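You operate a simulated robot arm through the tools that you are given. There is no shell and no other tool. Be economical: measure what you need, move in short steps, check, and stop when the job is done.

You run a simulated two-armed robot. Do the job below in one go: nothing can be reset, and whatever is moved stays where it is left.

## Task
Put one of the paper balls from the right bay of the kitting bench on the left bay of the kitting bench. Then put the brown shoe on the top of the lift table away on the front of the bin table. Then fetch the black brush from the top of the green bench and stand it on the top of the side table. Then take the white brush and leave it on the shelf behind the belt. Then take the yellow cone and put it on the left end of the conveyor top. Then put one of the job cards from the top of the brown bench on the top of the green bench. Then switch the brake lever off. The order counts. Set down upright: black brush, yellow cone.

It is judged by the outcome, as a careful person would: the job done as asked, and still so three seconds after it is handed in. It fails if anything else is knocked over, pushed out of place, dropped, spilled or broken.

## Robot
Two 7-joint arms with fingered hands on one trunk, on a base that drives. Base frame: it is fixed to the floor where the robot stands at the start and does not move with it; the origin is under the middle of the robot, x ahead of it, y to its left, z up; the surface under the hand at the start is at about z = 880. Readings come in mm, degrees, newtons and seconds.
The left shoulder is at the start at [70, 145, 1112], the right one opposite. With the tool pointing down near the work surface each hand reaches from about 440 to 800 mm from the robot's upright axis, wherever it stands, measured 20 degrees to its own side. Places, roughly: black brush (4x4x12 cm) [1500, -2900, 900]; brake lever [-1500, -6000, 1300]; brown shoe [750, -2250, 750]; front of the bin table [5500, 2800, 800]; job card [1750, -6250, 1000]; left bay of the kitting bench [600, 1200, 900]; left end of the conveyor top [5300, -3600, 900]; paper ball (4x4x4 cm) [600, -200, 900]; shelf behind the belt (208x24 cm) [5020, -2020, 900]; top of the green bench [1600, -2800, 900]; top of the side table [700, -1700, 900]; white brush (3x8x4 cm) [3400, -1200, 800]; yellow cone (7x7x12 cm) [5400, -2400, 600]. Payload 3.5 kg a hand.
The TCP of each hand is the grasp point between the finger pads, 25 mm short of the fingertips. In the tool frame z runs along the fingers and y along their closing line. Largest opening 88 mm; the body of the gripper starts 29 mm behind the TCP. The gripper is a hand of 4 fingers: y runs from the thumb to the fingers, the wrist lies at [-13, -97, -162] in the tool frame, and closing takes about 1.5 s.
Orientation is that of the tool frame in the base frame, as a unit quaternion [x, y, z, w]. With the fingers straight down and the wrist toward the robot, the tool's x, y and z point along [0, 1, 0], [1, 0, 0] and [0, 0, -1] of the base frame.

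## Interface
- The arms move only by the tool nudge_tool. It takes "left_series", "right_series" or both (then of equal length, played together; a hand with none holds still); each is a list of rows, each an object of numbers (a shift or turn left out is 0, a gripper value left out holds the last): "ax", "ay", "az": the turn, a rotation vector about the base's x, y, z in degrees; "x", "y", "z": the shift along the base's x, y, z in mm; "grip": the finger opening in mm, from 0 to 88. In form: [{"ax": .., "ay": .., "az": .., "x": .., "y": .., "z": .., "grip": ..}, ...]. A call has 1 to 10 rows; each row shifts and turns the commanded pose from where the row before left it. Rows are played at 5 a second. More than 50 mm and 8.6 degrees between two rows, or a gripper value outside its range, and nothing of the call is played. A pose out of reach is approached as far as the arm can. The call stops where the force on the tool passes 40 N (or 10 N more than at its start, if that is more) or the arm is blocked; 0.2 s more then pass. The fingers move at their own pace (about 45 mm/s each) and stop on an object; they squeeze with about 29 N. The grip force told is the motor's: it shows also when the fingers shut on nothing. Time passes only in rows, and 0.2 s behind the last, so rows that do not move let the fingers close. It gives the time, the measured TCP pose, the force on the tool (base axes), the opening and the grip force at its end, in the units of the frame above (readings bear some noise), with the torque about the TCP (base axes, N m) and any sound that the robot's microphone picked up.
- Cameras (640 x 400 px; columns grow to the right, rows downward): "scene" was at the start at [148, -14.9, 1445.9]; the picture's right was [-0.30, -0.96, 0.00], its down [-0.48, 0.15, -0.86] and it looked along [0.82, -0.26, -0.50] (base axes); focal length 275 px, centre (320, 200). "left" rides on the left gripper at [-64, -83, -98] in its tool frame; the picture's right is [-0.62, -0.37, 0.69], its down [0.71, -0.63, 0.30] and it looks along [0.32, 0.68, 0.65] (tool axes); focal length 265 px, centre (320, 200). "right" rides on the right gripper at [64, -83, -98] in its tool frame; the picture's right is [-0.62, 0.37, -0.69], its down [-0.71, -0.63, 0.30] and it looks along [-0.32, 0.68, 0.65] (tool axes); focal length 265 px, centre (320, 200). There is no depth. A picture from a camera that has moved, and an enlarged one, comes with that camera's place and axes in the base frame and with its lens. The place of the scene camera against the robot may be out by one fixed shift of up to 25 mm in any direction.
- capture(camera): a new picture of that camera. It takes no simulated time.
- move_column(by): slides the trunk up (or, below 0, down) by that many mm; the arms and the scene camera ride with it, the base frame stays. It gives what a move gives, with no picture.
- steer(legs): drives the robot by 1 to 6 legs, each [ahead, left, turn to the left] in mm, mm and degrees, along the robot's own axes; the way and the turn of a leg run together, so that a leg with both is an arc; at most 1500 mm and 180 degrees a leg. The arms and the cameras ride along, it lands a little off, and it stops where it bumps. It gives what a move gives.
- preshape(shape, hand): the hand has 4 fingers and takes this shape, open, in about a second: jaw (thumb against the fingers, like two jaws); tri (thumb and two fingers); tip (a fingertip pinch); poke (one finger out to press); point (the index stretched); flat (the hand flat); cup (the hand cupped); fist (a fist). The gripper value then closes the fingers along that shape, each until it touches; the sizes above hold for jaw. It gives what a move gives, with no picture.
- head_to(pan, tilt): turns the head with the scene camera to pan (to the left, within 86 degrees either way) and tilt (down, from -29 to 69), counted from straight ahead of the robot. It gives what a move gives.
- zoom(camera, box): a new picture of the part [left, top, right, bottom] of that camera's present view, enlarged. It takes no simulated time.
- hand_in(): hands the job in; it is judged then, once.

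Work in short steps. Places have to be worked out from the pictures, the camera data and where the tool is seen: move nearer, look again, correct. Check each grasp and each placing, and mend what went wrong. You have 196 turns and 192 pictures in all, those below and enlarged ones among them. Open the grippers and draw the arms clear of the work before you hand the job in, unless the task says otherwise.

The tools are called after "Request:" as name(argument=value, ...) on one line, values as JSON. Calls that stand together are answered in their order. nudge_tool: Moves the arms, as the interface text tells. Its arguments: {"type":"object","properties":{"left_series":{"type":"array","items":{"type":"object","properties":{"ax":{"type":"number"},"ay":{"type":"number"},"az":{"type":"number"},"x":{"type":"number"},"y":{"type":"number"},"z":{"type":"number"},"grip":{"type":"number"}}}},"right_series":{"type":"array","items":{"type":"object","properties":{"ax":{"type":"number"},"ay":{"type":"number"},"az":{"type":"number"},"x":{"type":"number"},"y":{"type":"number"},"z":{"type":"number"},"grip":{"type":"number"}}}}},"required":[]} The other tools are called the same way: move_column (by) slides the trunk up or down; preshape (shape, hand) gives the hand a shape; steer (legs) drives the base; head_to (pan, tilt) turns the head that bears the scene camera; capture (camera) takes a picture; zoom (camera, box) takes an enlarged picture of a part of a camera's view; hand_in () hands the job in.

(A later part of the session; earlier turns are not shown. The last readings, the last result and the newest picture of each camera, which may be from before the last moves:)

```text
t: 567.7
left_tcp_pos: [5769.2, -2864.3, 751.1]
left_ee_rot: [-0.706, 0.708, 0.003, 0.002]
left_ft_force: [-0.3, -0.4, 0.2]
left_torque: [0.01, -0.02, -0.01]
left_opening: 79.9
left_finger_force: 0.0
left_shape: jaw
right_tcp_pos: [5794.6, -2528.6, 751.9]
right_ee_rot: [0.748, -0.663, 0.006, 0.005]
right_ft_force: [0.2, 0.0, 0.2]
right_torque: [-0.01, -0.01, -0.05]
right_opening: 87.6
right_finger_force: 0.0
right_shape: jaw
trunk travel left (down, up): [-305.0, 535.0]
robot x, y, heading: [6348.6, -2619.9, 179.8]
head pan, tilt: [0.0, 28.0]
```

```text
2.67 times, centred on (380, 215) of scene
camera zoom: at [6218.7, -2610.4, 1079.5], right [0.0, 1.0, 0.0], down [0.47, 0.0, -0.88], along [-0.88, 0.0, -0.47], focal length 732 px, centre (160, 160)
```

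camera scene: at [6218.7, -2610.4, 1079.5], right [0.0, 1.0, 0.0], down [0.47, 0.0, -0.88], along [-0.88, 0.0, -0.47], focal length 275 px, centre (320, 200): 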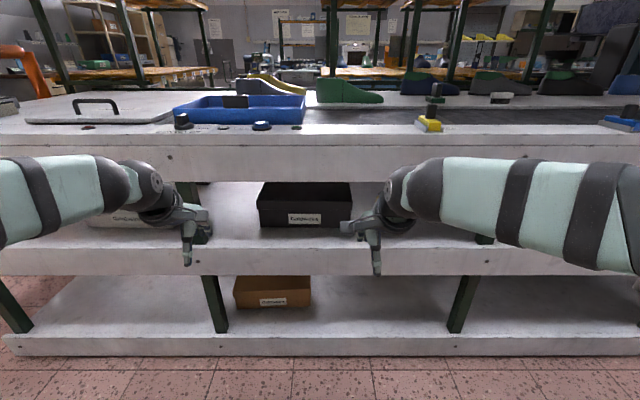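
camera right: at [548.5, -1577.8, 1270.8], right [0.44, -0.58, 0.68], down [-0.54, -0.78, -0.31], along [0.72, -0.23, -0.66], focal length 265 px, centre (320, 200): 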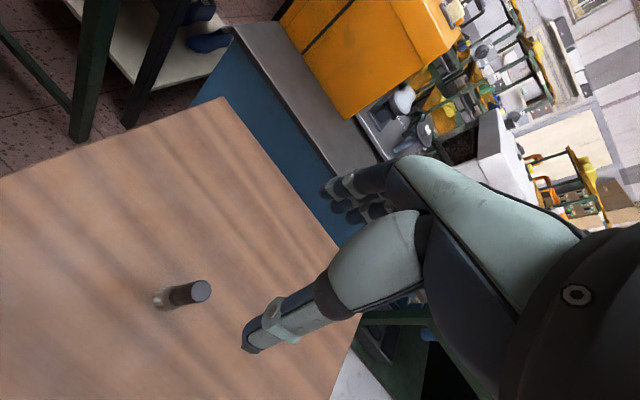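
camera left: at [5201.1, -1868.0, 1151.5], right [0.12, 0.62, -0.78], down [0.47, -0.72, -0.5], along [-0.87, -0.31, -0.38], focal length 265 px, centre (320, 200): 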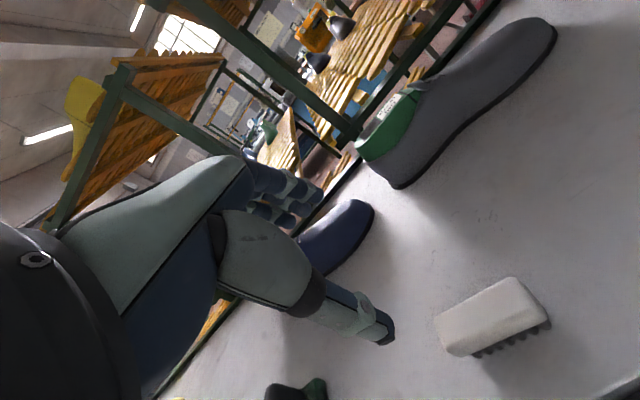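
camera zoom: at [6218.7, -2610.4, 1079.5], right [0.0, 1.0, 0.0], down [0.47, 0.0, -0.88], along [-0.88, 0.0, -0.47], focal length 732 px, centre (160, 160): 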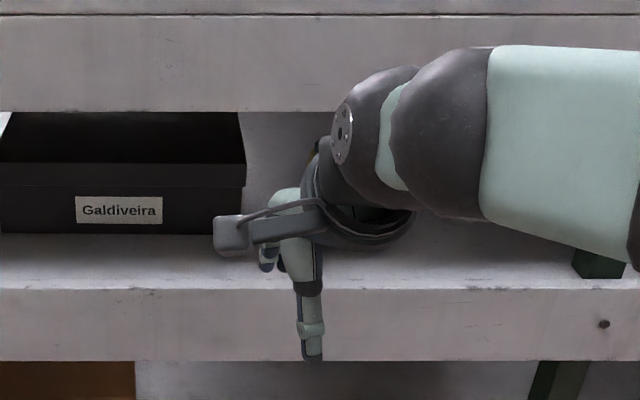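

I now turn the right hand to point horizontally at the shelf with thumb and fingers side by side (120° about the [1,1,1] axis), moving it in front of the cone at [5468,-2405].

Request:
nudge_tool(right_series=[{"ax": 4.4, "ay": 4.9, "az": 4.9, "x": -5, "y": 9, "z": -8}, {"ax": 4.4, "ay": 4.9, "az": 4.9, "x": -5, "y": 9, "z": -8}, {"ax": 4.4, "ay": 4.9, "az": 4.9, "x": -5, "y": 9, "z": -8}, {"ax": 4.4, "ay": 4.9, "az": 4.9, "x": -5, "y": 9, "z": -8}, {"ax": 4.4, "ay": 4.9, "az": 4.9, "x": -5, "y": 9, "z": -8}, {"ax": 4.4, "ay": 4.9, "az": 4.9, "x": -5, "y": 9, "z": -8}, {"ax": 4.4, "ay": 4.9, "az": 4.9, "x": -5, "y": 9, "z": -8}])

Request:
nudge_tool(right_series=[{"ax": 4.4, "ay": 4.9, "az": 4.9, "x": -5, "y": 9, "z": -8}, {"ax": 4.4, "ay": 4.9, "az": 4.9, "x": -5, "y": 9, "z": -8}, {"ax": 4.4, "ay": 4.9, "az": 4.9, "x": -5, "y": 9, "z": -8}, {"ax": 4.4, "ay": 4.9, "az": 4.9, "x": -5, "y": 9, "z": -8}, {"ax": 4.4, "ay": 4.9, "az": 4.9, "x": -5, "y": 9, "z": -8}, {"ax": 4.4, "ay": 4.9, "az": 4.9, "x": -5, "y": 9, "z": -8}, {"ax": 4.4, "ay": 4.9, "az": 4.9, "x": -5, "y": 9, "z": -8}])

Request:
capture(camera="right")

Request:
capture(camera="scene")

```text
t: 569.3
left_tcp_pos: [5769.4, -2863.6, 751.3]
left_ee_rot: [-0.707, 0.707, 0.002, 0.001]
left_ft_force: [-0.6, 0.1, -0.4]
left_torque: [0.0, -0.03, -0.02]
left_opening: 79.8
left_finger_force: 0.0
left_shape: jaw
right_tcp_pos: [5757.9, -2465.5, 695.7]
right_ee_rot: [0.849, -0.366, -0.381, -0.001]
right_ft_force: [0.4, 0.3, 0.2]
right_torque: [0.0, 0.0, 0.01]
right_opening: 87.8
right_finger_force: 0.1
right_shape: jaw
trunk travel left (down, up): [-305.0, 535.0]
robot x, y, heading: [6348.7, -2623.2, 180.0]
head pan, tilt: [0.0, 28.0]
```

```text
t: 570.9
left_tcp_pos: [5769.0, -2863.4, 751.6]
left_ee_rot: [-0.707, 0.707, 0.003, 0.001]
left_ft_force: [-0.9, -0.5, 0.1]
left_torque: [0.04, 0.0, -0.01]
left_opening: 79.6
left_finger_force: 0.0
left_shape: jaw
right_tcp_pos: [5723.1, -2402.6, 639.6]
right_ee_rot: [0.74, 0.021, -0.672, -0.004]
right_ft_force: [0.3, -0.5, 0.8]
right_torque: [-0.01, 0.0, -0.03]
right_opening: 87.7
right_finger_force: 0.1
right_shape: jaw
trunk travel left (down, up): [-305.0, 535.0]
robot x, y, heading: [6349.5, -2620.2, 180.0]
head pan, tilt: [0.0, 28.0]
```

```text
61 pictures are left
camera right: at [5825.3, -2315.6, 588.4], right [0.64, -0.38, 0.67], down [-0.39, 0.6, 0.7], along [-0.67, -0.71, 0.24], focal length 265 px, centre (320, 200)
```

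right: 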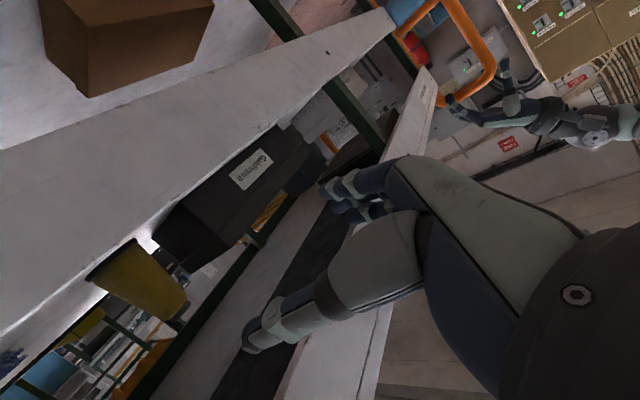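

```text
60 pictures are left
camera scene: at [6218.3, -2609.9, 1079.5], right [0.0, 1.0, 0.0], down [0.47, 0.0, -0.88], along [-0.88, 0.0, -0.47], focal length 275 px, centre (320, 200)
```

scene: 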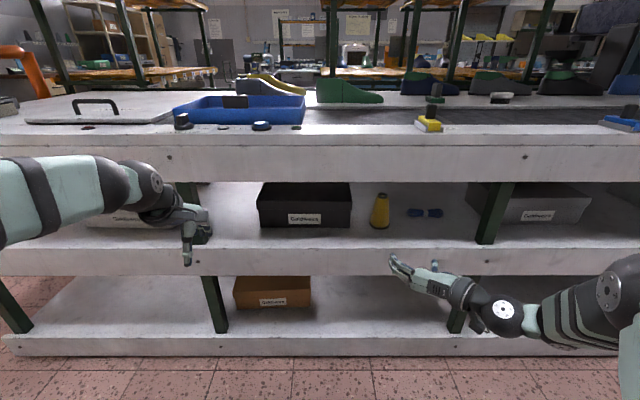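

The cone is clear ahead. I move the hand 110 mm forward to refine its position.

Request:
nudge_tool(right_series=[{"x": -40, "y": 4}, {"x": -40, "y": 4}, {"x": -30, "y": 4}, {}])

Request:
capture(camera="right")

Request:
zoom(camera="scene", box=[300, 150, 500, 300])

```text
t: 571.9
left_tcp_pos: [5770.4, -2863.9, 750.4]
left_ee_rot: [-0.707, 0.708, 0.003, 0.0]
left_ft_force: [0.9, 0.8, -0.1]
left_torque: [0.02, 0.04, 0.02]
left_opening: 80.0
left_finger_force: 0.0
left_shape: jaw
right_tcp_pos: [5614.7, -2389.8, 639.3]
right_ee_rot: [0.741, 0.019, -0.671, -0.005]
right_ft_force: [-1.0, 0.0, 0.3]
right_torque: [0.04, 0.02, -0.01]
right_opening: 87.7
right_finger_force: 0.0
right_shape: jaw
trunk travel left (down, up): [-305.0, 535.0]
robot x, y, heading: [6348.5, -2625.8, 180.2]
head pan, tilt: [0.0, 28.0]
```

```text
59 pictures are left
camera right: at [5716.1, -2304.5, 589.3], right [0.64, -0.38, 0.67], down [-0.39, 0.6, 0.7], along [-0.67, -0.71, 0.23], focal length 265 px, centre (320, 200)
```

right: 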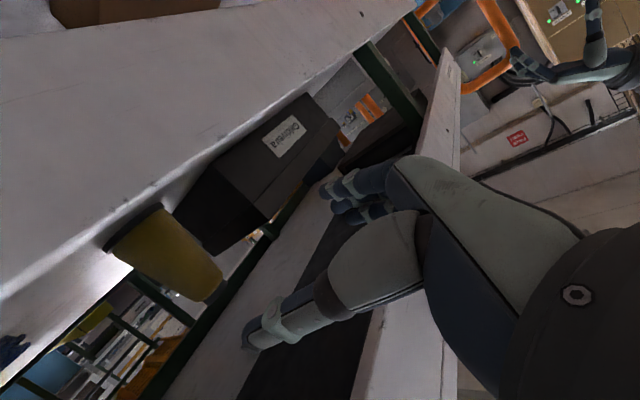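

```text
2.67 times, centred on (400, 225) of scene
camera zoom: at [6218.8, -2610.4, 1079.6], right [0.0, 1.0, 0.0], down [0.47, 0.0, -0.88], along [-0.88, 0.0, -0.47], focal length 732 px, centre (107, 133)
```

zoom: 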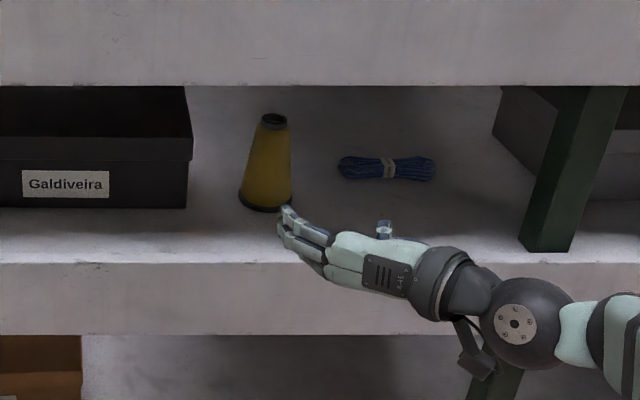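

Wrist view: the cone is in line in y but ~20 mm lower than the grasp point. I lower 16 mm and advance 60 mm, then look again.

Request:
nudge_tool(right_series=[{"z": -16}, {"x": -30}, {"x": -30}, {}])

Request:
capture(camera="right")

Request:
zoom(camera="scene", box=[320, 160, 480, 280])

```text
t: 572.9
left_tcp_pos: [5770.3, -2863.0, 751.3]
left_ee_rot: [-0.706, 0.708, 0.003, 0.001]
left_ft_force: [-0.1, -0.2, 0.5]
left_torque: [0.01, -0.01, -0.01]
left_opening: 79.8
left_finger_force: 0.0
left_shape: jaw
right_tcp_pos: [5584.4, -2390.3, 623.1]
right_ee_rot: [0.741, 0.02, -0.671, -0.004]
right_ft_force: [0.7, 0.0, -0.1]
right_torque: [-0.03, 0.03, 0.0]
right_opening: 87.8
right_finger_force: 0.0
right_shape: jaw
right hand out of reach, approached as far as the arm can: row 3
trunk travel left (down, up): [-305.0, 535.0]
robot x, y, heading: [6348.7, -2620.6, 180.1]
head pan, tilt: [0.0, 28.0]
```

```text
57 pictures are left
camera right: at [5685.8, -2304.3, 572.4], right [0.64, -0.38, 0.67], down [-0.39, 0.6, 0.7], along [-0.67, -0.71, 0.23], focal length 265 px, centre (320, 200)
```

right: 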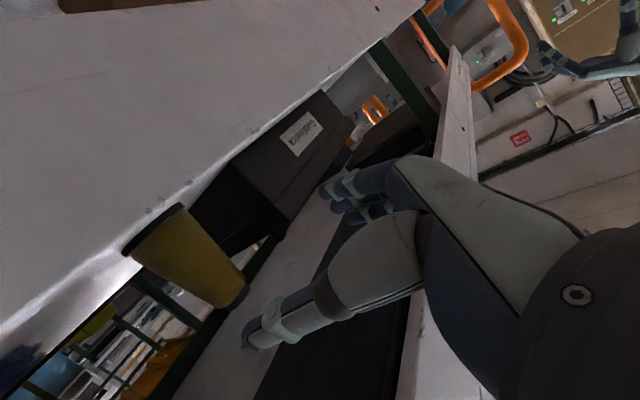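

```text
3.33 times, centred on (400, 220) of scene
camera zoom: at [6218.6, -2610.2, 1079.5], right [0.0, 1.0, 0.0], down [0.47, 0.0, -0.88], along [-0.88, 0.0, -0.47], focal length 915 px, centre (53, 133)
```

zoom: 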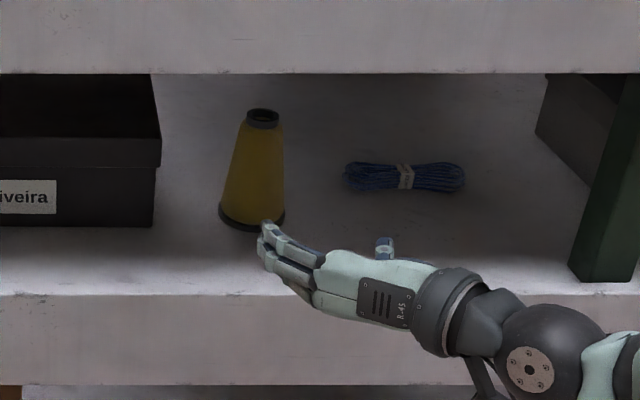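

The scene view shows the cone is ~35 mm further toward -y than the hand centre, and a bit deeper. I shift the hand -33 mm in y, drive 80 mm ahead, and look again.

Request:
nudge_tool(right_series=[{"y": -17}, {"y": -16}, {}])

Request:
steer(legs=[[80, 0, 0]])

Request:
capture(camera="right")

Request:
zoom(camera="scene", box=[320, 160, 480, 280])

```text
t: 573.7
left_tcp_pos: [5769.7, -2864.3, 752.2]
left_ee_rot: [-0.706, 0.708, 0.003, 0.0]
left_ft_force: [-0.7, 0.6, 0.1]
left_torque: [-0.03, -0.03, 0.01]
left_opening: 80.0
left_finger_force: 0.1
left_shape: jaw
right_tcp_pos: [5584.6, -2424.0, 623.9]
right_ee_rot: [0.741, 0.02, -0.671, -0.006]
right_ft_force: [0.4, -0.1, -0.8]
right_torque: [-0.01, -0.02, -0.01]
right_opening: 87.7
right_finger_force: 0.0
right_shape: jaw
trunk travel left (down, up): [-305.0, 535.0]
robot x, y, heading: [6346.9, -2622.2, 180.1]
head pan, tilt: [0.0, 28.0]
```

```text
t: 574.7
left_tcp_pos: [5690.4, -2863.9, 752.2]
left_ee_rot: [-0.707, 0.707, 0.002, 0.0]
left_ft_force: [0.3, -0.4, 0.9]
left_torque: [0.02, -0.01, 0.01]
left_opening: 79.8
left_finger_force: 0.0
left_shape: jaw
right_tcp_pos: [5504.6, -2425.2, 623.0]
right_ee_rot: [0.741, 0.02, -0.671, -0.005]
right_ft_force: [0.5, 1.0, 0.3]
right_torque: [0.0, -0.03, 0.01]
right_opening: 87.6
right_finger_force: 0.0
right_shape: jaw
trunk travel left (down, up): [-305.0, 535.0]
robot x, y, heading: [6269.5, -2624.6, -180.2]
head pan, tilt: [0.0, 28.0]
```

```text
55 pictures are left
camera right: at [5606.5, -2337.9, 572.1], right [0.64, -0.38, 0.67], down [-0.39, 0.6, 0.7], along [-0.67, -0.71, 0.23], focal length 265 px, centre (320, 200)
```

right: 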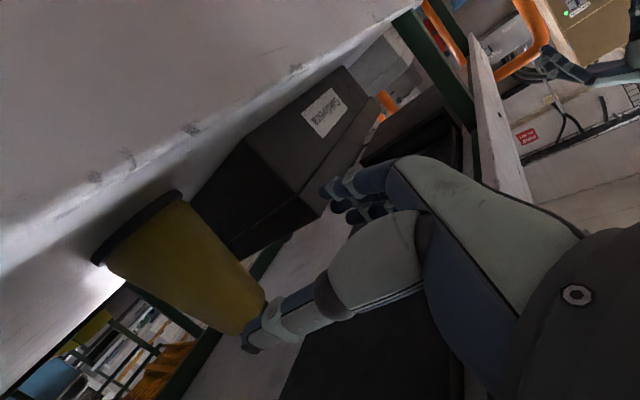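

```text
3.33 times, centred on (400, 220) of scene
camera zoom: at [6138.5, -2610.4, 1079.4], right [0.0, 1.0, 0.0], down [0.47, 0.0, -0.88], along [-0.88, 0.0, -0.47], focal length 915 px, centre (53, 133)
```

zoom: 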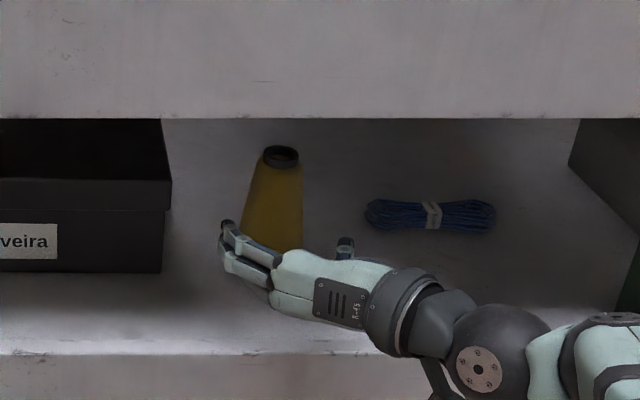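

The cone now lies between fingers and thumb in the scene view. I lower 8 mm and drive 85 mm further in.

Request:
nudge_tool(right_series=[{"z": -8}, {}])

Request:
steer(legs=[[75, 0, 0.2]])

Request:
capture(camera="right")

Request:
zoom(camera="scene", box=[320, 160, 480, 280])

```text
t: 575.3
left_tcp_pos: [5690.9, -2864.8, 752.0]
left_ee_rot: [-0.706, 0.708, 0.003, 0.0]
left_ft_force: [-1.0, 1.3, 0.0]
left_torque: [0.05, 0.04, 0.0]
left_opening: 79.7
left_finger_force: 0.1
left_shape: jaw
right_tcp_pos: [5504.3, -2424.5, 615.9]
right_ee_rot: [0.741, 0.02, -0.671, -0.005]
right_ft_force: [1.1, 0.4, 0.7]
right_torque: [0.03, 0.01, -0.01]
right_opening: 87.8
right_finger_force: 0.1
right_shape: jaw
trunk travel left (down, up): [-305.0, 535.0]
robot x, y, heading: [6269.7, -2621.5, -180.3]
head pan, tilt: [0.0, 28.0]
```

```text
t: 576.4
left_tcp_pos: [5618.0, -2867.6, 751.7]
left_ee_rot: [0.708, -0.707, -0.004, -0.002]
left_ft_force: [0.2, -0.8, -0.2]
left_torque: [-0.01, -0.02, -0.02]
left_opening: 79.9
left_finger_force: 0.0
left_shape: jaw
right_tcp_pos: [5428.9, -2428.2, 618.4]
right_ee_rot: [0.739, 0.022, -0.673, -0.004]
right_ft_force: [-0.5, 0.3, 10.5]
right_torque: [1.07, -1.15, 0.08]
right_opening: 87.9
right_finger_force: 0.0
right_shape: jaw
trunk travel left (down, up): [-305.0, 535.0]
robot x, y, heading: [6198.4, -2624.0, -179.9]
head pan, tilt: [0.0, 28.0]
```

```text
53 pictures are left
camera right: at [5530.6, -2341.2, 567.0], right [0.64, -0.38, 0.67], down [-0.39, 0.6, 0.7], along [-0.66, -0.71, 0.24], focal length 265 px, centre (320, 200)
```

right: 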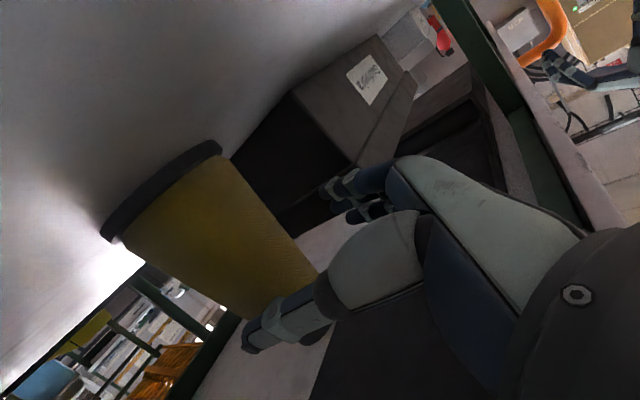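

```text
3.33 times, centred on (400, 220) of scene
camera zoom: at [6065.8, -2611.9, 1079.9], right [0.0, 1.0, 0.0], down [0.47, 0.0, -0.88], along [-0.88, 0.0, -0.47], focal length 915 px, centre (53, 133)
```

zoom: 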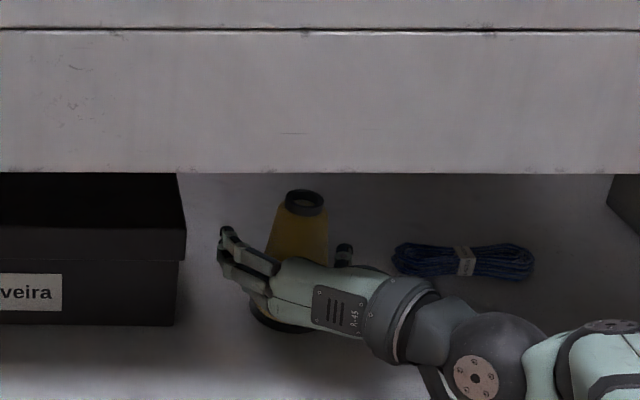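

The camera housing may be brushing the shelf (10 N). I raise 6 mm, shift +15 mm in y so the cone is centred, and look.

Request:
nudge_tool(right_series=[{"z": 6}, {"y": 8}, {"y": 7}, {}])

Request:
steer(legs=[[26, 0, 0]])

Request:
capture(camera="right")

Request:
zoom(camera="scene", box=[320, 180, 480, 300])

```text
t: 577.4
left_tcp_pos: [5616.4, -2867.0, 751.7]
left_ee_rot: [0.708, -0.706, -0.003, -0.001]
left_ft_force: [-0.1, 0.4, -0.7]
left_torque: [-0.01, -0.01, 0.0]
left_opening: 80.1
left_finger_force: 0.0
left_shape: jaw
right_tcp_pos: [5428.4, -2414.1, 623.1]
right_ee_rot: [0.74, 0.023, -0.672, -0.003]
right_ft_force: [0.5, -0.8, 0.4]
right_torque: [0.0, 0.02, -0.02]
right_opening: 87.9
right_finger_force: 0.1
right_shape: jaw
trunk travel left (down, up): [-305.0, 535.0]
robot x, y, heading: [6190.0, -2621.7, -179.7]
head pan, tilt: [0.0, 28.0]
```

```text
t: 578.2
left_tcp_pos: [5592.9, -2867.7, 748.4]
left_ee_rot: [0.708, -0.706, 0.0, -0.005]
left_ft_force: [15.0, 0.4, -16.6]
left_torque: [0.19, -0.46, 0.16]
left_opening: 75.5
left_finger_force: 0.1
left_shape: jaw
right_tcp_pos: [5402.8, -2414.2, 623.5]
right_ee_rot: [0.74, 0.023, -0.672, -0.003]
right_ft_force: [0.7, -0.3, 1.0]
right_torque: [-0.04, -0.02, -0.01]
right_opening: 87.8
right_finger_force: 0.0
right_shape: jaw
trunk travel left (down, up): [-305.0, 535.0]
robot x, y, heading: [6169.0, -2622.7, -180.0]
head pan, tilt: [0.0, 28.0]
```

```text
51 pictures are left
camera right: at [5503.9, -2326.9, 571.9], right [0.64, -0.37, 0.67], down [-0.39, 0.59, 0.7], along [-0.66, -0.71, 0.24], focal length 265 px, centre (320, 200)
```

right: 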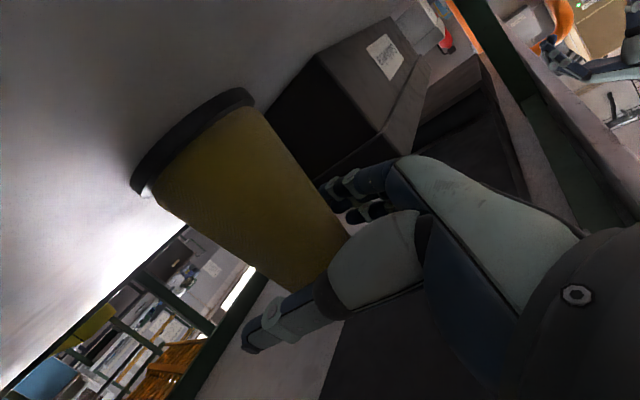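

```text
3.33 times, centred on (400, 240) of scene
camera zoom: at [6038.2, -2612.2, 1079.3], right [0.0, 1.0, 0.0], down [0.47, 0.0, -0.88], along [-0.88, 0.0, -0.47], focal length 915 px, centre (53, 67)
```

zoom: 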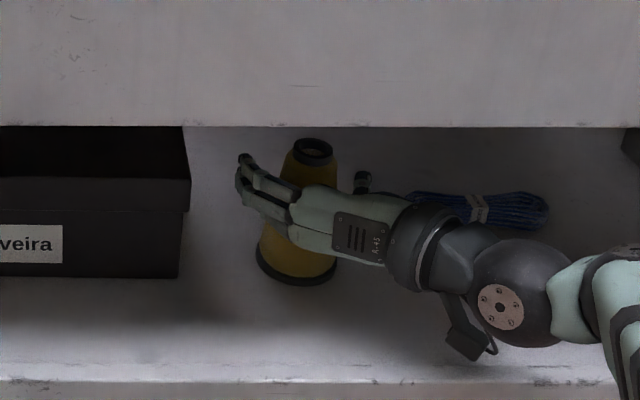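

The left hand brushed the conveyor front; I pull it back right away. The cone is now well between right thumb and fingers, so I close.

Request:
nudge_tool(left_series=[{"x": 30}, {"x": 40}, {"x": 40}, {}, {}, {}, {}, {}], right_series=[{}, {}, {"grip": 60}, {"grip": 40}, {"grip": 20}, {"grip": 0}, {}, {}])

Request:
capture(camera="right")

Request:
zoom(camera="scene", box=[320, 180, 480, 300])

```text
t: 580.0
left_tcp_pos: [5701.3, -2866.8, 748.4]
left_ee_rot: [0.708, -0.706, 0.0, -0.004]
left_ft_force: [-0.3, 0.2, 0.4]
left_torque: [-0.02, 0.01, 0.04]
left_opening: 80.1
left_finger_force: 0.1
left_shape: jaw
right_tcp_pos: [5401.8, -2414.7, 622.4]
right_ee_rot: [0.74, 0.022, -0.672, -0.003]
right_ft_force: [-0.7, -0.5, -0.6]
right_torque: [0.05, 0.03, -0.01]
right_opening: 39.9
right_finger_force: 29.3
right_shape: jaw
trunk travel left (down, up): [-305.0, 535.0]
robot x, y, heading: [6167.4, -2621.1, -179.8]
head pan, tilt: [0.0, 28.0]
```

```text
49 pictures are left
camera right: at [5503.8, -2326.6, 572.0], right [0.64, -0.37, 0.67], down [-0.39, 0.6, 0.7], along [-0.66, -0.71, 0.24], focal length 265 px, centre (320, 200)
```

right: 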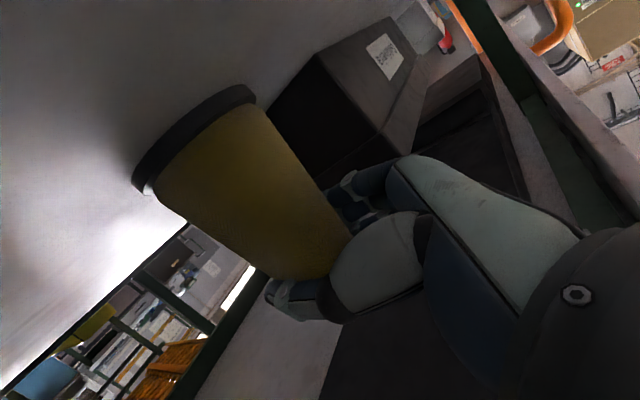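

```text
3.33 times, centred on (400, 240) of scene
camera zoom: at [6038.3, -2611.5, 1079.6], right [0.0, 1.0, 0.0], down [0.47, 0.0, -0.88], along [-0.88, 0.0, -0.47], focal length 915 px, centre (53, 67)
```

zoom: 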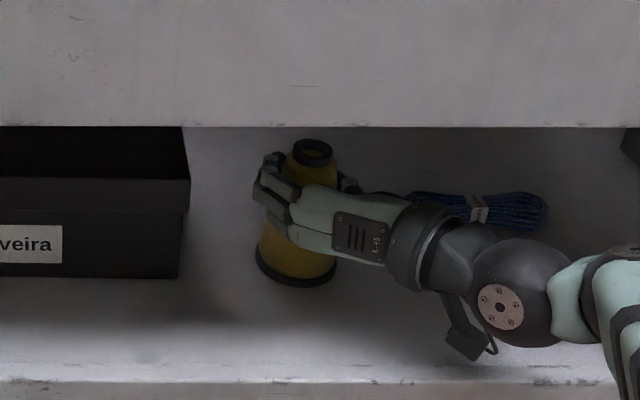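

Gripped at 40 mm. I lift 30 mm and back out straight.

Request:
nudge_tool(right_series=[{"z": 10}, {"z": 10}, {"z": 12}, {}])

Request:
zoom(camera="scene", box=[320, 180, 480, 300])

Request:
steer(legs=[[-330, 0, 0]])

Request:
capture(camera="scene")

```text
t: 581.0
left_tcp_pos: [5701.1, -2867.1, 748.4]
left_ee_rot: [0.708, -0.706, 0.0, -0.004]
left_ft_force: [0.1, 0.1, -0.1]
left_torque: [-0.02, -0.01, -0.03]
left_opening: 79.9
left_finger_force: 0.0
left_shape: jaw
right_tcp_pos: [5402.9, -2413.6, 655.1]
right_ee_rot: [0.74, 0.022, -0.673, -0.003]
right_ft_force: [-0.7, 0.6, -1.7]
right_torque: [0.02, 0.0, 0.02]
right_opening: 39.7
right_finger_force: 28.9
right_shape: jaw
trunk travel left (down, up): [-305.0, 535.0]
robot x, y, heading: [6170.2, -2623.2, -179.8]
head pan, tilt: [0.0, 28.0]
```

```text
3.33 times, centred on (400, 240) of scene
camera zoom: at [6037.7, -2611.2, 1079.5], right [0.0, 1.0, 0.0], down [0.47, 0.0, -0.88], along [-0.88, 0.0, -0.47], focal length 915 px, centre (53, 67)
```

zoom: 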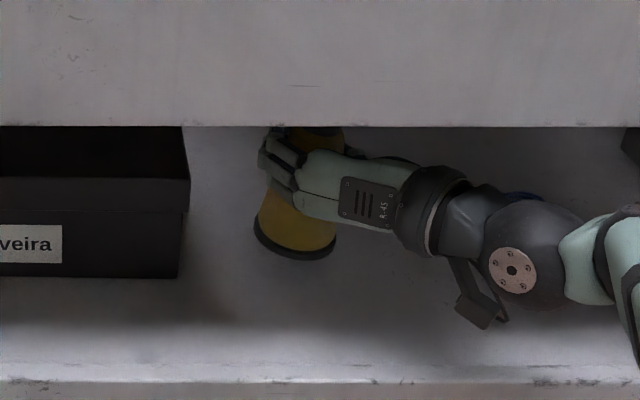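

```text
t: 583.2
left_tcp_pos: [6031.4, -2866.5, 747.6]
left_ee_rot: [0.709, -0.705, 0.0, -0.005]
left_ft_force: [0.0, 0.1, 0.1]
left_torque: [0.02, 0.01, 0.01]
left_opening: 79.7
left_finger_force: 0.2
left_shape: jaw
right_tcp_pos: [5732.0, -2413.0, 655.1]
right_ee_rot: [0.74, 0.022, -0.672, -0.003]
right_ft_force: [0.6, -0.6, -1.7]
right_torque: [-0.01, -0.04, 0.0]
right_opening: 39.9
right_finger_force: 28.2
right_shape: jaw
trunk travel left (down, up): [-305.0, 535.0]
robot x, y, heading: [6494.9, -2618.7, -179.6]
head pan, tilt: [0.0, 28.0]
```

```text
46 pictures are left
camera scene: at [6367.7, -2609.6, 1079.6], right [-0.01, 1.0, 0.0], down [0.47, 0.0, -0.88], along [-0.88, -0.01, -0.47], focal length 275 px, centre (320, 200)
```

scene: 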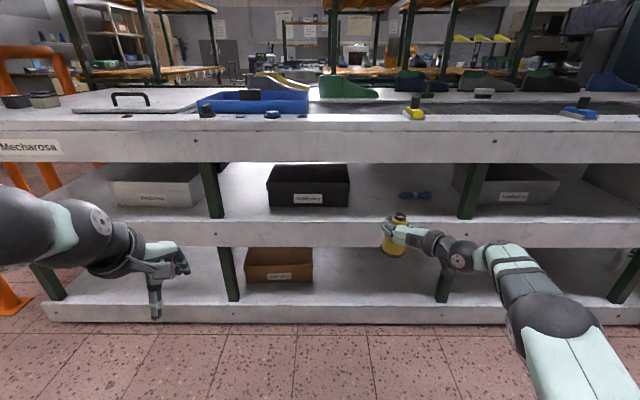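

The cone is held. I raise the trunk, come forward a bit, and drive left (south) to the conveyor's left end.

Request:
move_column(by=430)

Request:
steer(legs=[[110, 0, -0.4], [0, 1155, 0]])

Request:
head_to(pan=-5, tilt=32)

Request:
capture(camera="scene")

```text
refused: 430 is not a number from -400 to 400
```

```text
t: 589.8
left_tcp_pos: [5914.5, -4011.0, 748.3]
left_ee_rot: [-0.706, 0.708, -0.001, 0.004]
left_ft_force: [0.4, 0.3, 0.3]
left_torque: [-0.02, -0.02, -0.03]
left_opening: 79.8
left_finger_force: 0.0
left_shape: jaw
right_tcp_pos: [5621.6, -3554.4, 654.8]
right_ee_rot: [0.741, 0.019, -0.672, -0.007]
right_ft_force: [0.1, -0.5, -1.5]
right_torque: [0.02, -0.03, -0.01]
right_opening: 39.6
right_finger_force: 29.2
right_shape: jaw
trunk travel left (down, up): [-305.0, 535.0]
robot x, y, heading: [6383.8, -3775.3, 179.9]
head pan, tilt: [0.0, 28.0]
```

```text
t: 590.5
left_tcp_pos: [5914.6, -4011.6, 749.1]
left_ee_rot: [-0.705, 0.71, 0.0, 0.004]
left_ft_force: [0.4, -0.4, 0.5]
left_torque: [0.0, 0.0, 0.02]
left_opening: 79.7
left_finger_force: 0.0
left_shape: jaw
right_tcp_pos: [5620.4, -3555.1, 654.4]
right_ee_rot: [0.74, 0.017, -0.672, -0.007]
right_ft_force: [0.3, 0.2, -1.7]
right_torque: [-0.01, -0.02, 0.01]
right_opening: 39.9
right_finger_force: 28.3
right_shape: jaw
trunk travel left (down, up): [-305.0, 535.0]
robot x, y, heading: [6384.3, -3771.1, 179.4]
head pan, tilt: [-5.0, 32.0]
```

```text
45 pictures are left
camera scene: at [6255.3, -3751.3, 1073.2], right [0.09, 1.0, 0.0], down [0.53, -0.05, -0.85], along [-0.84, 0.08, -0.53], focal length 275 px, centre (320, 200)
```

scene: 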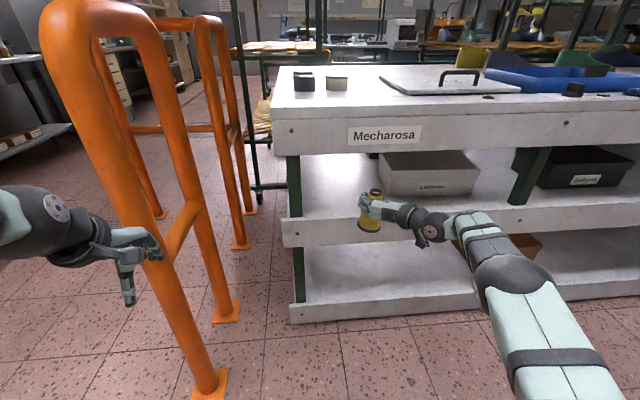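

The trunk raise had been refused (limit 400), but nothing was touched. The left end top is free around [5420,-3610]. I back off, raise the trunk in two steps, then look again.

Request:
steer(legs=[[-70, 0, 0.5]])

Request:
move_column(by=400)

Request:
move_column(by=30)

Request:
steer(legs=[[150, 52, 0]])

Request:
head_to(pan=-8, tilt=38)

Request:
capture(camera="scene")

```text
t: 591.5
left_tcp_pos: [5986.6, -4016.0, 747.3]
left_ee_rot: [0.708, -0.707, 0.001, -0.004]
left_ft_force: [0.3, -0.2, 0.4]
left_torque: [-0.04, 0.03, -0.01]
left_opening: 79.8
left_finger_force: 0.0
left_shape: jaw
right_tcp_pos: [5688.9, -3560.5, 654.4]
right_ee_rot: [0.74, 0.022, -0.672, -0.004]
right_ft_force: [-0.9, 0.0, -1.6]
right_torque: [0.02, -0.03, -0.03]
right_opening: 39.8
right_finger_force: 29.0
right_shape: jaw
trunk travel left (down, up): [-305.0, 535.0]
robot x, y, heading: [6452.6, -3771.4, -179.8]
head pan, tilt: [-5.0, 32.0]
```

```text
t: 595.3
left_tcp_pos: [5985.3, -4014.9, 1147.7]
left_ee_rot: [0.708, -0.707, 0.0, -0.004]
left_ft_force: [0.2, -0.4, 0.5]
left_torque: [-0.02, 0.0, -0.04]
left_opening: 79.8
left_finger_force: 0.0
left_shape: jaw
right_tcp_pos: [5687.5, -3561.7, 1053.1]
right_ee_rot: [0.74, 0.021, -0.672, -0.004]
right_ft_force: [-0.3, 0.3, -2.6]
right_torque: [-0.01, -0.01, -0.01]
right_opening: 40.1
right_finger_force: 29.1
right_shape: jaw
trunk travel left (down, up): [-705.0, 135.0]
robot x, y, heading: [6453.6, -3772.7, -179.7]
head pan, tilt: [-5.0, 32.0]
```

```text
t: 596.1
left_tcp_pos: [5986.2, -4015.6, 1177.5]
left_ee_rot: [0.708, -0.707, 0.001, -0.005]
left_ft_force: [0.7, 0.7, 0.3]
left_torque: [0.01, -0.01, -0.01]
left_opening: 79.9
left_finger_force: 0.2
left_shape: jaw
right_tcp_pos: [5688.2, -3560.2, 1083.6]
right_ee_rot: [0.74, 0.021, -0.673, -0.005]
right_ft_force: [-0.2, -1.2, -1.8]
right_torque: [-0.02, -0.01, -0.01]
right_opening: 39.9
right_finger_force: 29.2
right_shape: jaw
trunk travel left (down, up): [-735.0, 105.0]
robot x, y, heading: [6453.2, -3771.9, -179.8]
head pan, tilt: [-5.0, 32.0]
```

```text
t: 597.5
left_tcp_pos: [5838.5, -4065.5, 1178.4]
left_ee_rot: [-0.707, 0.708, 0.0, 0.004]
left_ft_force: [0.0, 0.2, 0.4]
left_torque: [0.03, 0.03, 0.0]
left_opening: 79.8
left_finger_force: 0.0
left_shape: jaw
right_tcp_pos: [5542.3, -3611.4, 1085.4]
right_ee_rot: [0.739, 0.02, -0.673, -0.005]
right_ft_force: [0.8, 0.6, -1.2]
right_torque: [-0.03, -0.01, -0.02]
right_opening: 39.8
right_finger_force: 29.0
right_shape: jaw
trunk travel left (down, up): [-735.0, 105.0]
robot x, y, heading: [6306.4, -3821.9, -180.0]
head pan, tilt: [-5.0, 32.0]
```

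```text
t: 598.2
left_tcp_pos: [5837.0, -4067.4, 1178.0]
left_ee_rot: [-0.707, 0.707, 0.0, 0.004]
left_ft_force: [0.9, -0.1, 0.6]
left_torque: [-0.02, -0.01, 0.03]
left_opening: 79.8
left_finger_force: 0.0
left_shape: jaw
right_tcp_pos: [5539.4, -3611.2, 1083.9]
right_ee_rot: [0.74, 0.02, -0.672, -0.005]
right_ft_force: [-0.7, 0.0, -1.7]
right_torque: [0.0, -0.01, -0.03]
right_opening: 39.9
right_finger_force: 28.8
right_shape: jaw
trunk travel left (down, up): [-735.0, 105.0]
robot x, y, heading: [6305.4, -3824.7, -179.8]
head pan, tilt: [-8.0, 38.0]
```

```text
44 pictures are left
camera scene: at [6179.6, -3800.5, 1494.0], right [0.14, 0.99, 0.0], down [0.61, -0.08, -0.79], along [-0.78, 0.11, -0.62], focal length 275 px, centre (320, 200)
```

scene: 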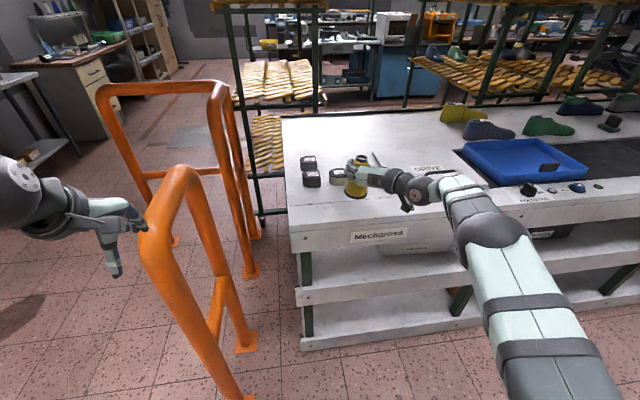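

Target spot [5480,-3600], clear of the small black pads. I drive 60 mm forward and lower by the trunk.

Request:
steer(legs=[[60, -10, 0]])

Request:
move_column(by=-95)

Request:
zoom(camera="scene", box=[260, 120, 460, 270])

Request:
capture(camera="right")

```text
t: 599.1
left_tcp_pos: [5782.1, -4059.8, 1180.9]
left_ee_rot: [-0.706, 0.708, 0.002, 0.003]
left_ft_force: [1.0, -0.3, 0.8]
left_torque: [-0.02, 0.03, 0.0]
left_opening: 79.9
left_finger_force: 0.1
left_shape: jaw
right_tcp_pos: [5484.8, -3603.3, 1089.7]
right_ee_rot: [0.738, 0.02, -0.674, -0.005]
right_ft_force: [0.2, -0.4, -2.4]
right_torque: [-0.01, -0.03, -0.01]
right_opening: 39.7
right_finger_force: 29.0
right_shape: jaw
trunk travel left (down, up): [-735.0, 105.0]
robot x, y, heading: [6249.5, -3815.2, -180.2]
head pan, tilt: [-8.0, 38.0]
```

```text
t: 600.4
left_tcp_pos: [5777.6, -4053.3, 1085.5]
left_ee_rot: [-0.706, 0.709, 0.001, 0.002]
left_ft_force: [1.0, 10.6, 10.3]
left_torque: [-0.22, 0.52, -0.58]
left_opening: 80.2
left_finger_force: 0.2
left_shape: jaw
right_tcp_pos: [5481.8, -3598.3, 990.1]
right_ee_rot: [0.74, 0.019, -0.673, -0.003]
right_ft_force: [-0.2, 0.3, -1.9]
right_torque: [0.01, -0.06, -0.02]
right_opening: 39.8
right_finger_force: 28.8
right_shape: jaw
trunk travel left (down, up): [-640.0, 200.0]
robot x, y, heading: [6246.6, -3812.1, -180.2]
head pan, tilt: [-8.0, 38.0]
```

```text
2.67 times, centred on (360, 195) of scene
camera zoom: at [6121.7, -3786.1, 1399.2], right [0.14, 0.99, 0.0], down [0.61, -0.09, -0.79], along [-0.78, 0.11, -0.62], focal length 732 px, centre (213, 213)
```

zoom: 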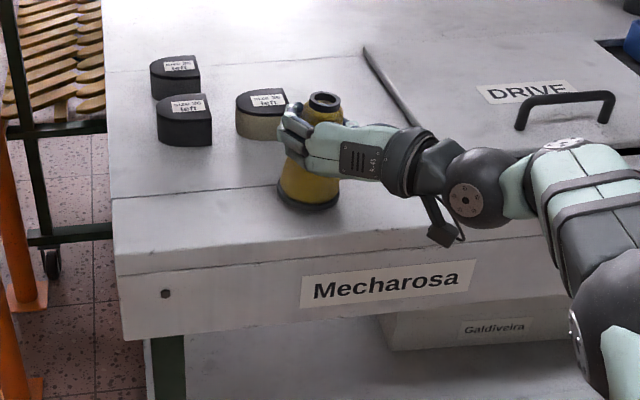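

```text
42 pictures are left
camera right: at [5582.9, -3512.2, 938.4], right [0.64, -0.37, 0.67], down [-0.38, 0.6, 0.7], along [-0.67, -0.71, 0.24], focal length 265 px, centre (320, 200)
```

right: 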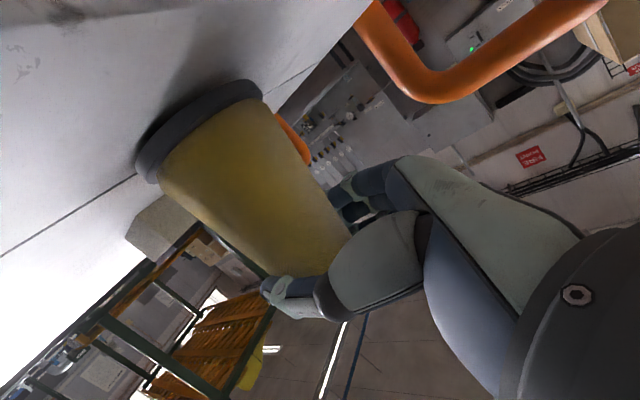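

The left hand rests against the orange rail (10 N); I lift and retract it. The cone is just above the top.

Request:
nudge_tool(left_series=[{"z": 20, "y": 10}, {"z": 40, "y": 10}, {"z": 40, "x": 20}, {"x": 30, "y": 20}])

Request:
nudge_tool(right_series=[{"z": -4}, {"z": -4}, {}])

Request:
zoom(camera="scene", box=[260, 120, 460, 270])

```text
t: 601.4
left_tcp_pos: [5829.1, -4017.4, 1184.0]
left_ee_rot: [0.708, -0.707, 0.0, -0.004]
left_ft_force: [-0.4, 0.9, -0.2]
left_torque: [-0.02, 0.02, -0.02]
left_opening: 79.9
left_finger_force: 0.0
left_shape: jaw
right_tcp_pos: [5480.8, -3603.0, 989.3]
right_ee_rot: [0.739, 0.02, -0.673, -0.004]
right_ft_force: [0.4, -0.5, -1.6]
right_torque: [0.0, -0.01, 0.01]
right_opening: 39.7
right_finger_force: 28.8
right_shape: jaw
trunk travel left (down, up): [-640.0, 200.0]
robot x, y, heading: [6244.2, -3810.6, -180.1]
head pan, tilt: [-8.0, 38.0]
```

```text
t: 602.2
left_tcp_pos: [5828.9, -4018.8, 1183.0]
left_ee_rot: [0.707, -0.707, 0.0, -0.004]
left_ft_force: [-0.1, -0.6, -0.9]
left_torque: [0.01, -0.01, -0.01]
left_opening: 80.2
left_finger_force: 0.1
left_shape: jaw
right_tcp_pos: [5482.7, -3605.7, 985.5]
right_ee_rot: [0.738, 0.022, -0.674, -0.005]
right_ft_force: [-1.4, -2.5, 5.0]
right_torque: [0.0, 0.12, 0.07]
right_opening: 39.7
right_finger_force: 29.0
right_shape: jaw
trunk travel left (down, up): [-640.0, 200.0]
robot x, y, heading: [6247.0, -3812.8, -179.9]
head pan, tilt: [-8.0, 38.0]
```

```text
2.67 times, centred on (360, 195) of scene
camera zoom: at [6121.6, -3791.8, 1399.2], right [0.14, 0.99, 0.0], down [0.61, -0.08, -0.79], along [-0.78, 0.11, -0.62], focal length 732 px, centre (213, 213)
```

zoom: 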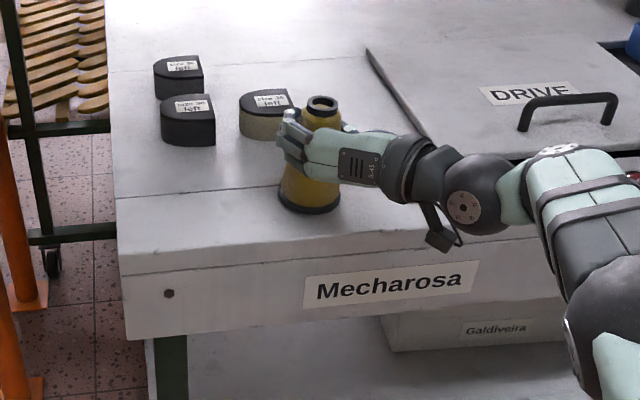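

Contact at 5 N; the cone stands upright on the top. I open and withdraw straight back.

Request:
nudge_tool(right_series=[{"grip": 46}, {"grip": 54}, {"grip": 66}, {"grip": 85}, {}, {}])

Request:
zoom(camera="scene", box=[260, 120, 460, 270])

```text
t: 603.6
left_tcp_pos: [5829.0, -4017.5, 1183.6]
left_ee_rot: [0.707, -0.707, 0.0, -0.005]
left_ft_force: [-0.7, -0.4, 0.1]
left_torque: [0.0, -0.03, 0.03]
left_opening: 80.2
left_finger_force: 0.1
left_shape: jaw
right_tcp_pos: [5480.1, -3602.0, 982.8]
right_ee_rot: [0.739, 0.021, -0.673, -0.004]
right_ft_force: [-0.3, -0.1, -0.3]
right_torque: [-0.03, 0.0, -0.02]
right_opening: 84.8
right_finger_force: 0.0
right_shape: jaw
trunk travel left (down, up): [-640.0, 200.0]
robot x, y, heading: [6245.3, -3814.1, -179.8]
head pan, tilt: [-8.0, 38.0]
```

```text
2.67 times, centred on (360, 195) of scene
camera zoom: at [6120.9, -3790.7, 1399.1], right [0.14, 0.99, 0.0], down [0.61, -0.08, -0.79], along [-0.78, 0.11, -0.62], focal length 732 px, centre (213, 213)
```

zoom: 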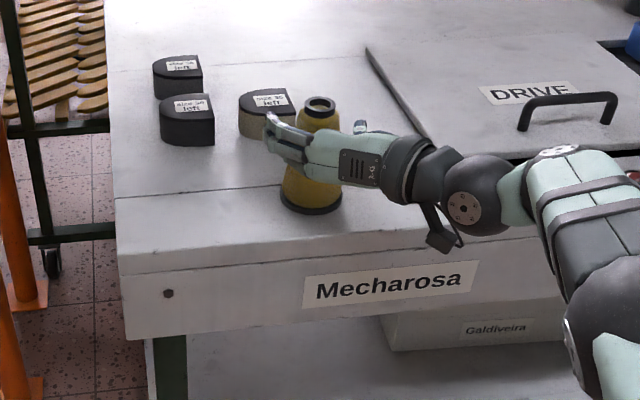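

Request:
steer(legs=[[-220, 0, 0]])

Request:
zoom(camera="scene", box=[260, 120, 460, 270])

```text
t: 605.3
left_tcp_pos: [6046.7, -4017.8, 1184.5]
left_ee_rot: [0.708, -0.706, 0.001, -0.005]
left_ft_force: [0.2, 0.1, -0.3]
left_torque: [0.01, 0.02, -0.02]
left_opening: 79.7
left_finger_force: 0.0
left_shape: jaw
right_tcp_pos: [5698.9, -3604.1, 982.6]
right_ee_rot: [0.74, 0.022, -0.672, -0.005]
right_ft_force: [0.6, 0.0, -0.2]
right_torque: [-0.01, 0.0, 0.0]
right_opening: 84.6
right_finger_force: 0.1
right_shape: jaw
trunk travel left (down, up): [-640.0, 200.0]
robot x, y, heading: [6461.0, -3808.6, -179.8]
head pan, tilt: [-8.0, 38.0]
```

```text
2.67 times, centred on (360, 195) of scene
camera zoom: at [6339.4, -3790.4, 1399.0], right [0.14, 0.99, 0.0], down [0.61, -0.08, -0.79], along [-0.78, 0.11, -0.62], focal length 732 px, centre (213, 213)
```

zoom: 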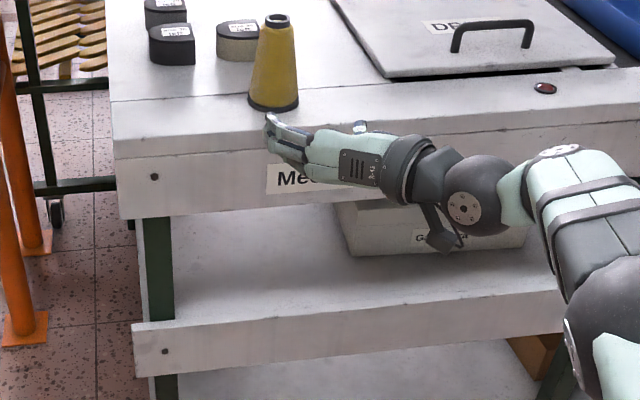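

The yellow cone stands on the conveyor's left end. Next the job card: I turn the right hand back to pointing down while clear, then drive to the brown bench.

Request:
nudge_tool(right_series=[{"ax": -4.9, "ay": -4.9, "az": -4.9, "x": 15, "y": -7, "z": 16}, {"ax": -4.9, "ay": -4.9, "az": -4.9, "x": 15, "y": -7, "z": 16}, {"ax": -4.9, "ay": -4.9, "az": -4.9, "x": 15, "y": -7, "z": 16}, {"ax": -4.9, "ay": -4.9, "az": -4.9, "x": 15, "y": -7, "z": 16}, {"ax": -4.9, "ay": -4.9, "az": -4.9, "x": 15, "y": -7, "z": 16}, {"ax": -4.9, "ay": -4.9, "az": -4.9, "x": 15, "y": -7, "z": 16}, {"ax": -4.9, "ay": -4.9, "az": -4.9, "x": 15, "y": -7, "z": 16}])

Request:
nudge_tool(right_series=[{"ax": -4.9, "ay": -4.9, "az": -4.9, "x": 15, "y": -7, "z": 16}, {"ax": -4.9, "ay": -4.9, "az": -4.9, "x": 15, "y": -7, "z": 16}, {"ax": -4.9, "ay": -4.9, "az": -4.9, "x": 15, "y": -7, "z": 16}, {"ax": -4.9, "ay": -4.9, "az": -4.9, "x": 15, "y": -7, "z": 16}, {"ax": -4.9, "ay": -4.9, "az": -4.9, "x": 15, "y": -7, "z": 16}, {"ax": -4.9, "ay": -4.9, "az": -4.9, "x": 15, "y": -7, "z": 16}, {"ax": -4.9, "ay": -4.9, "az": -4.9, "x": 15, "y": -7, "z": 16}])

Request:
steer(legs=[[0, 1340, 0], [1450, 0, 0], [1450, 0, 0], [1300, 0, 0], [0, 0, 90]])

Request:
head_to(pan=0, tilt=25)

Request:
capture(camera="scene")

```text
t: 606.9
left_tcp_pos: [6049.9, -4018.5, 1183.9]
left_ee_rot: [0.708, -0.706, -0.001, -0.005]
left_ft_force: [-0.7, 0.1, -0.8]
left_torque: [0.03, 0.01, -0.03]
left_opening: 79.9
left_finger_force: 0.1
left_shape: jaw
right_tcp_pos: [5806.6, -3653.7, 1095.5]
right_ee_rot: [0.842, -0.385, -0.377, 0.021]
right_ft_force: [0.0, -0.2, 0.7]
right_torque: [0.0, 0.0, -0.03]
right_opening: 84.9
right_finger_force: 0.2
right_shape: jaw
trunk travel left (down, up): [-640.0, 200.0]
robot x, y, heading: [6464.3, -3816.8, -180.0]
head pan, tilt: [-8.0, 38.0]
```

```text
t: 608.5
left_tcp_pos: [6048.5, -4018.5, 1184.0]
left_ee_rot: [0.708, -0.706, 0.0, -0.003]
left_ft_force: [0.0, 0.6, 0.6]
left_torque: [0.03, 0.02, 0.01]
left_opening: 79.9
left_finger_force: 0.1
left_shape: jaw
right_tcp_pos: [5910.3, -3701.1, 1205.5]
right_ee_rot: [0.722, -0.69, 0.017, 0.042]
right_ft_force: [-0.1, -0.2, -1.4]
right_torque: [0.0, -0.02, 0.01]
right_opening: 84.7
right_finger_force: 0.0
right_shape: jaw
trunk travel left (down, up): [-640.0, 200.0]
robot x, y, heading: [6462.9, -3815.4, -179.7]
head pan, tilt: [-8.0, 38.0]
```

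```text
t: 638.8
left_tcp_pos: [2467.3, -5592.5, 1183.8]
left_ee_rot: [1.0, 0.004, -0.003, -0.004]
left_ft_force: [0.3, 0.2, 0.5]
left_torque: [-0.01, -0.02, 0.01]
left_opening: 80.1
left_finger_force: 0.0
left_shape: jaw
right_tcp_pos: [2150.6, -5733.0, 1206.1]
right_ee_rot: [0.999, 0.028, 0.041, 0.017]
right_ft_force: [-0.4, -0.5, -0.2]
right_torque: [0.03, -0.01, 0.01]
right_opening: 84.6
right_finger_force: 0.0
right_shape: jaw
trunk travel left (down, up): [-640.0, 200.0]
robot x, y, heading: [2258.9, -5181.5, -89.3]
head pan, tilt: [-8.0, 38.0]
```

```text
t: 639.5
left_tcp_pos: [2467.4, -5593.6, 1182.8]
left_ee_rot: [1.0, 0.006, -0.002, -0.004]
left_ft_force: [0.6, -0.2, 0.5]
left_torque: [-0.04, -0.02, 0.03]
left_opening: 80.0
left_finger_force: 0.0
left_shape: jaw
right_tcp_pos: [2151.6, -5732.6, 1207.2]
right_ee_rot: [0.999, 0.027, 0.042, 0.018]
right_ft_force: [-0.2, -0.6, 0.8]
right_torque: [0.02, -0.02, 0.01]
right_opening: 84.8
right_finger_force: 0.0
right_shape: jaw
trunk travel left (down, up): [-640.0, 200.0]
robot x, y, heading: [2260.4, -5174.2, -89.1]
head pan, tilt: [0.0, 25.0]
```

```text
38 pictures are left
camera scene: at [2273.3, -5308.3, 1419.3], right [-1.0, -0.01, 0.0], down [0.0, 0.42, -0.91], along [0.01, -0.91, -0.42], focal length 275 px, centre (320, 200)
```

scene: 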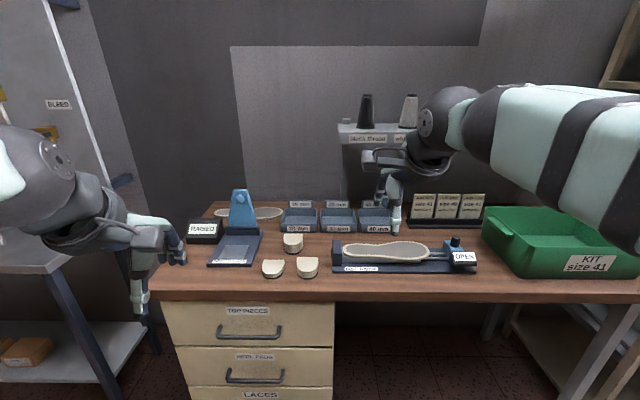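

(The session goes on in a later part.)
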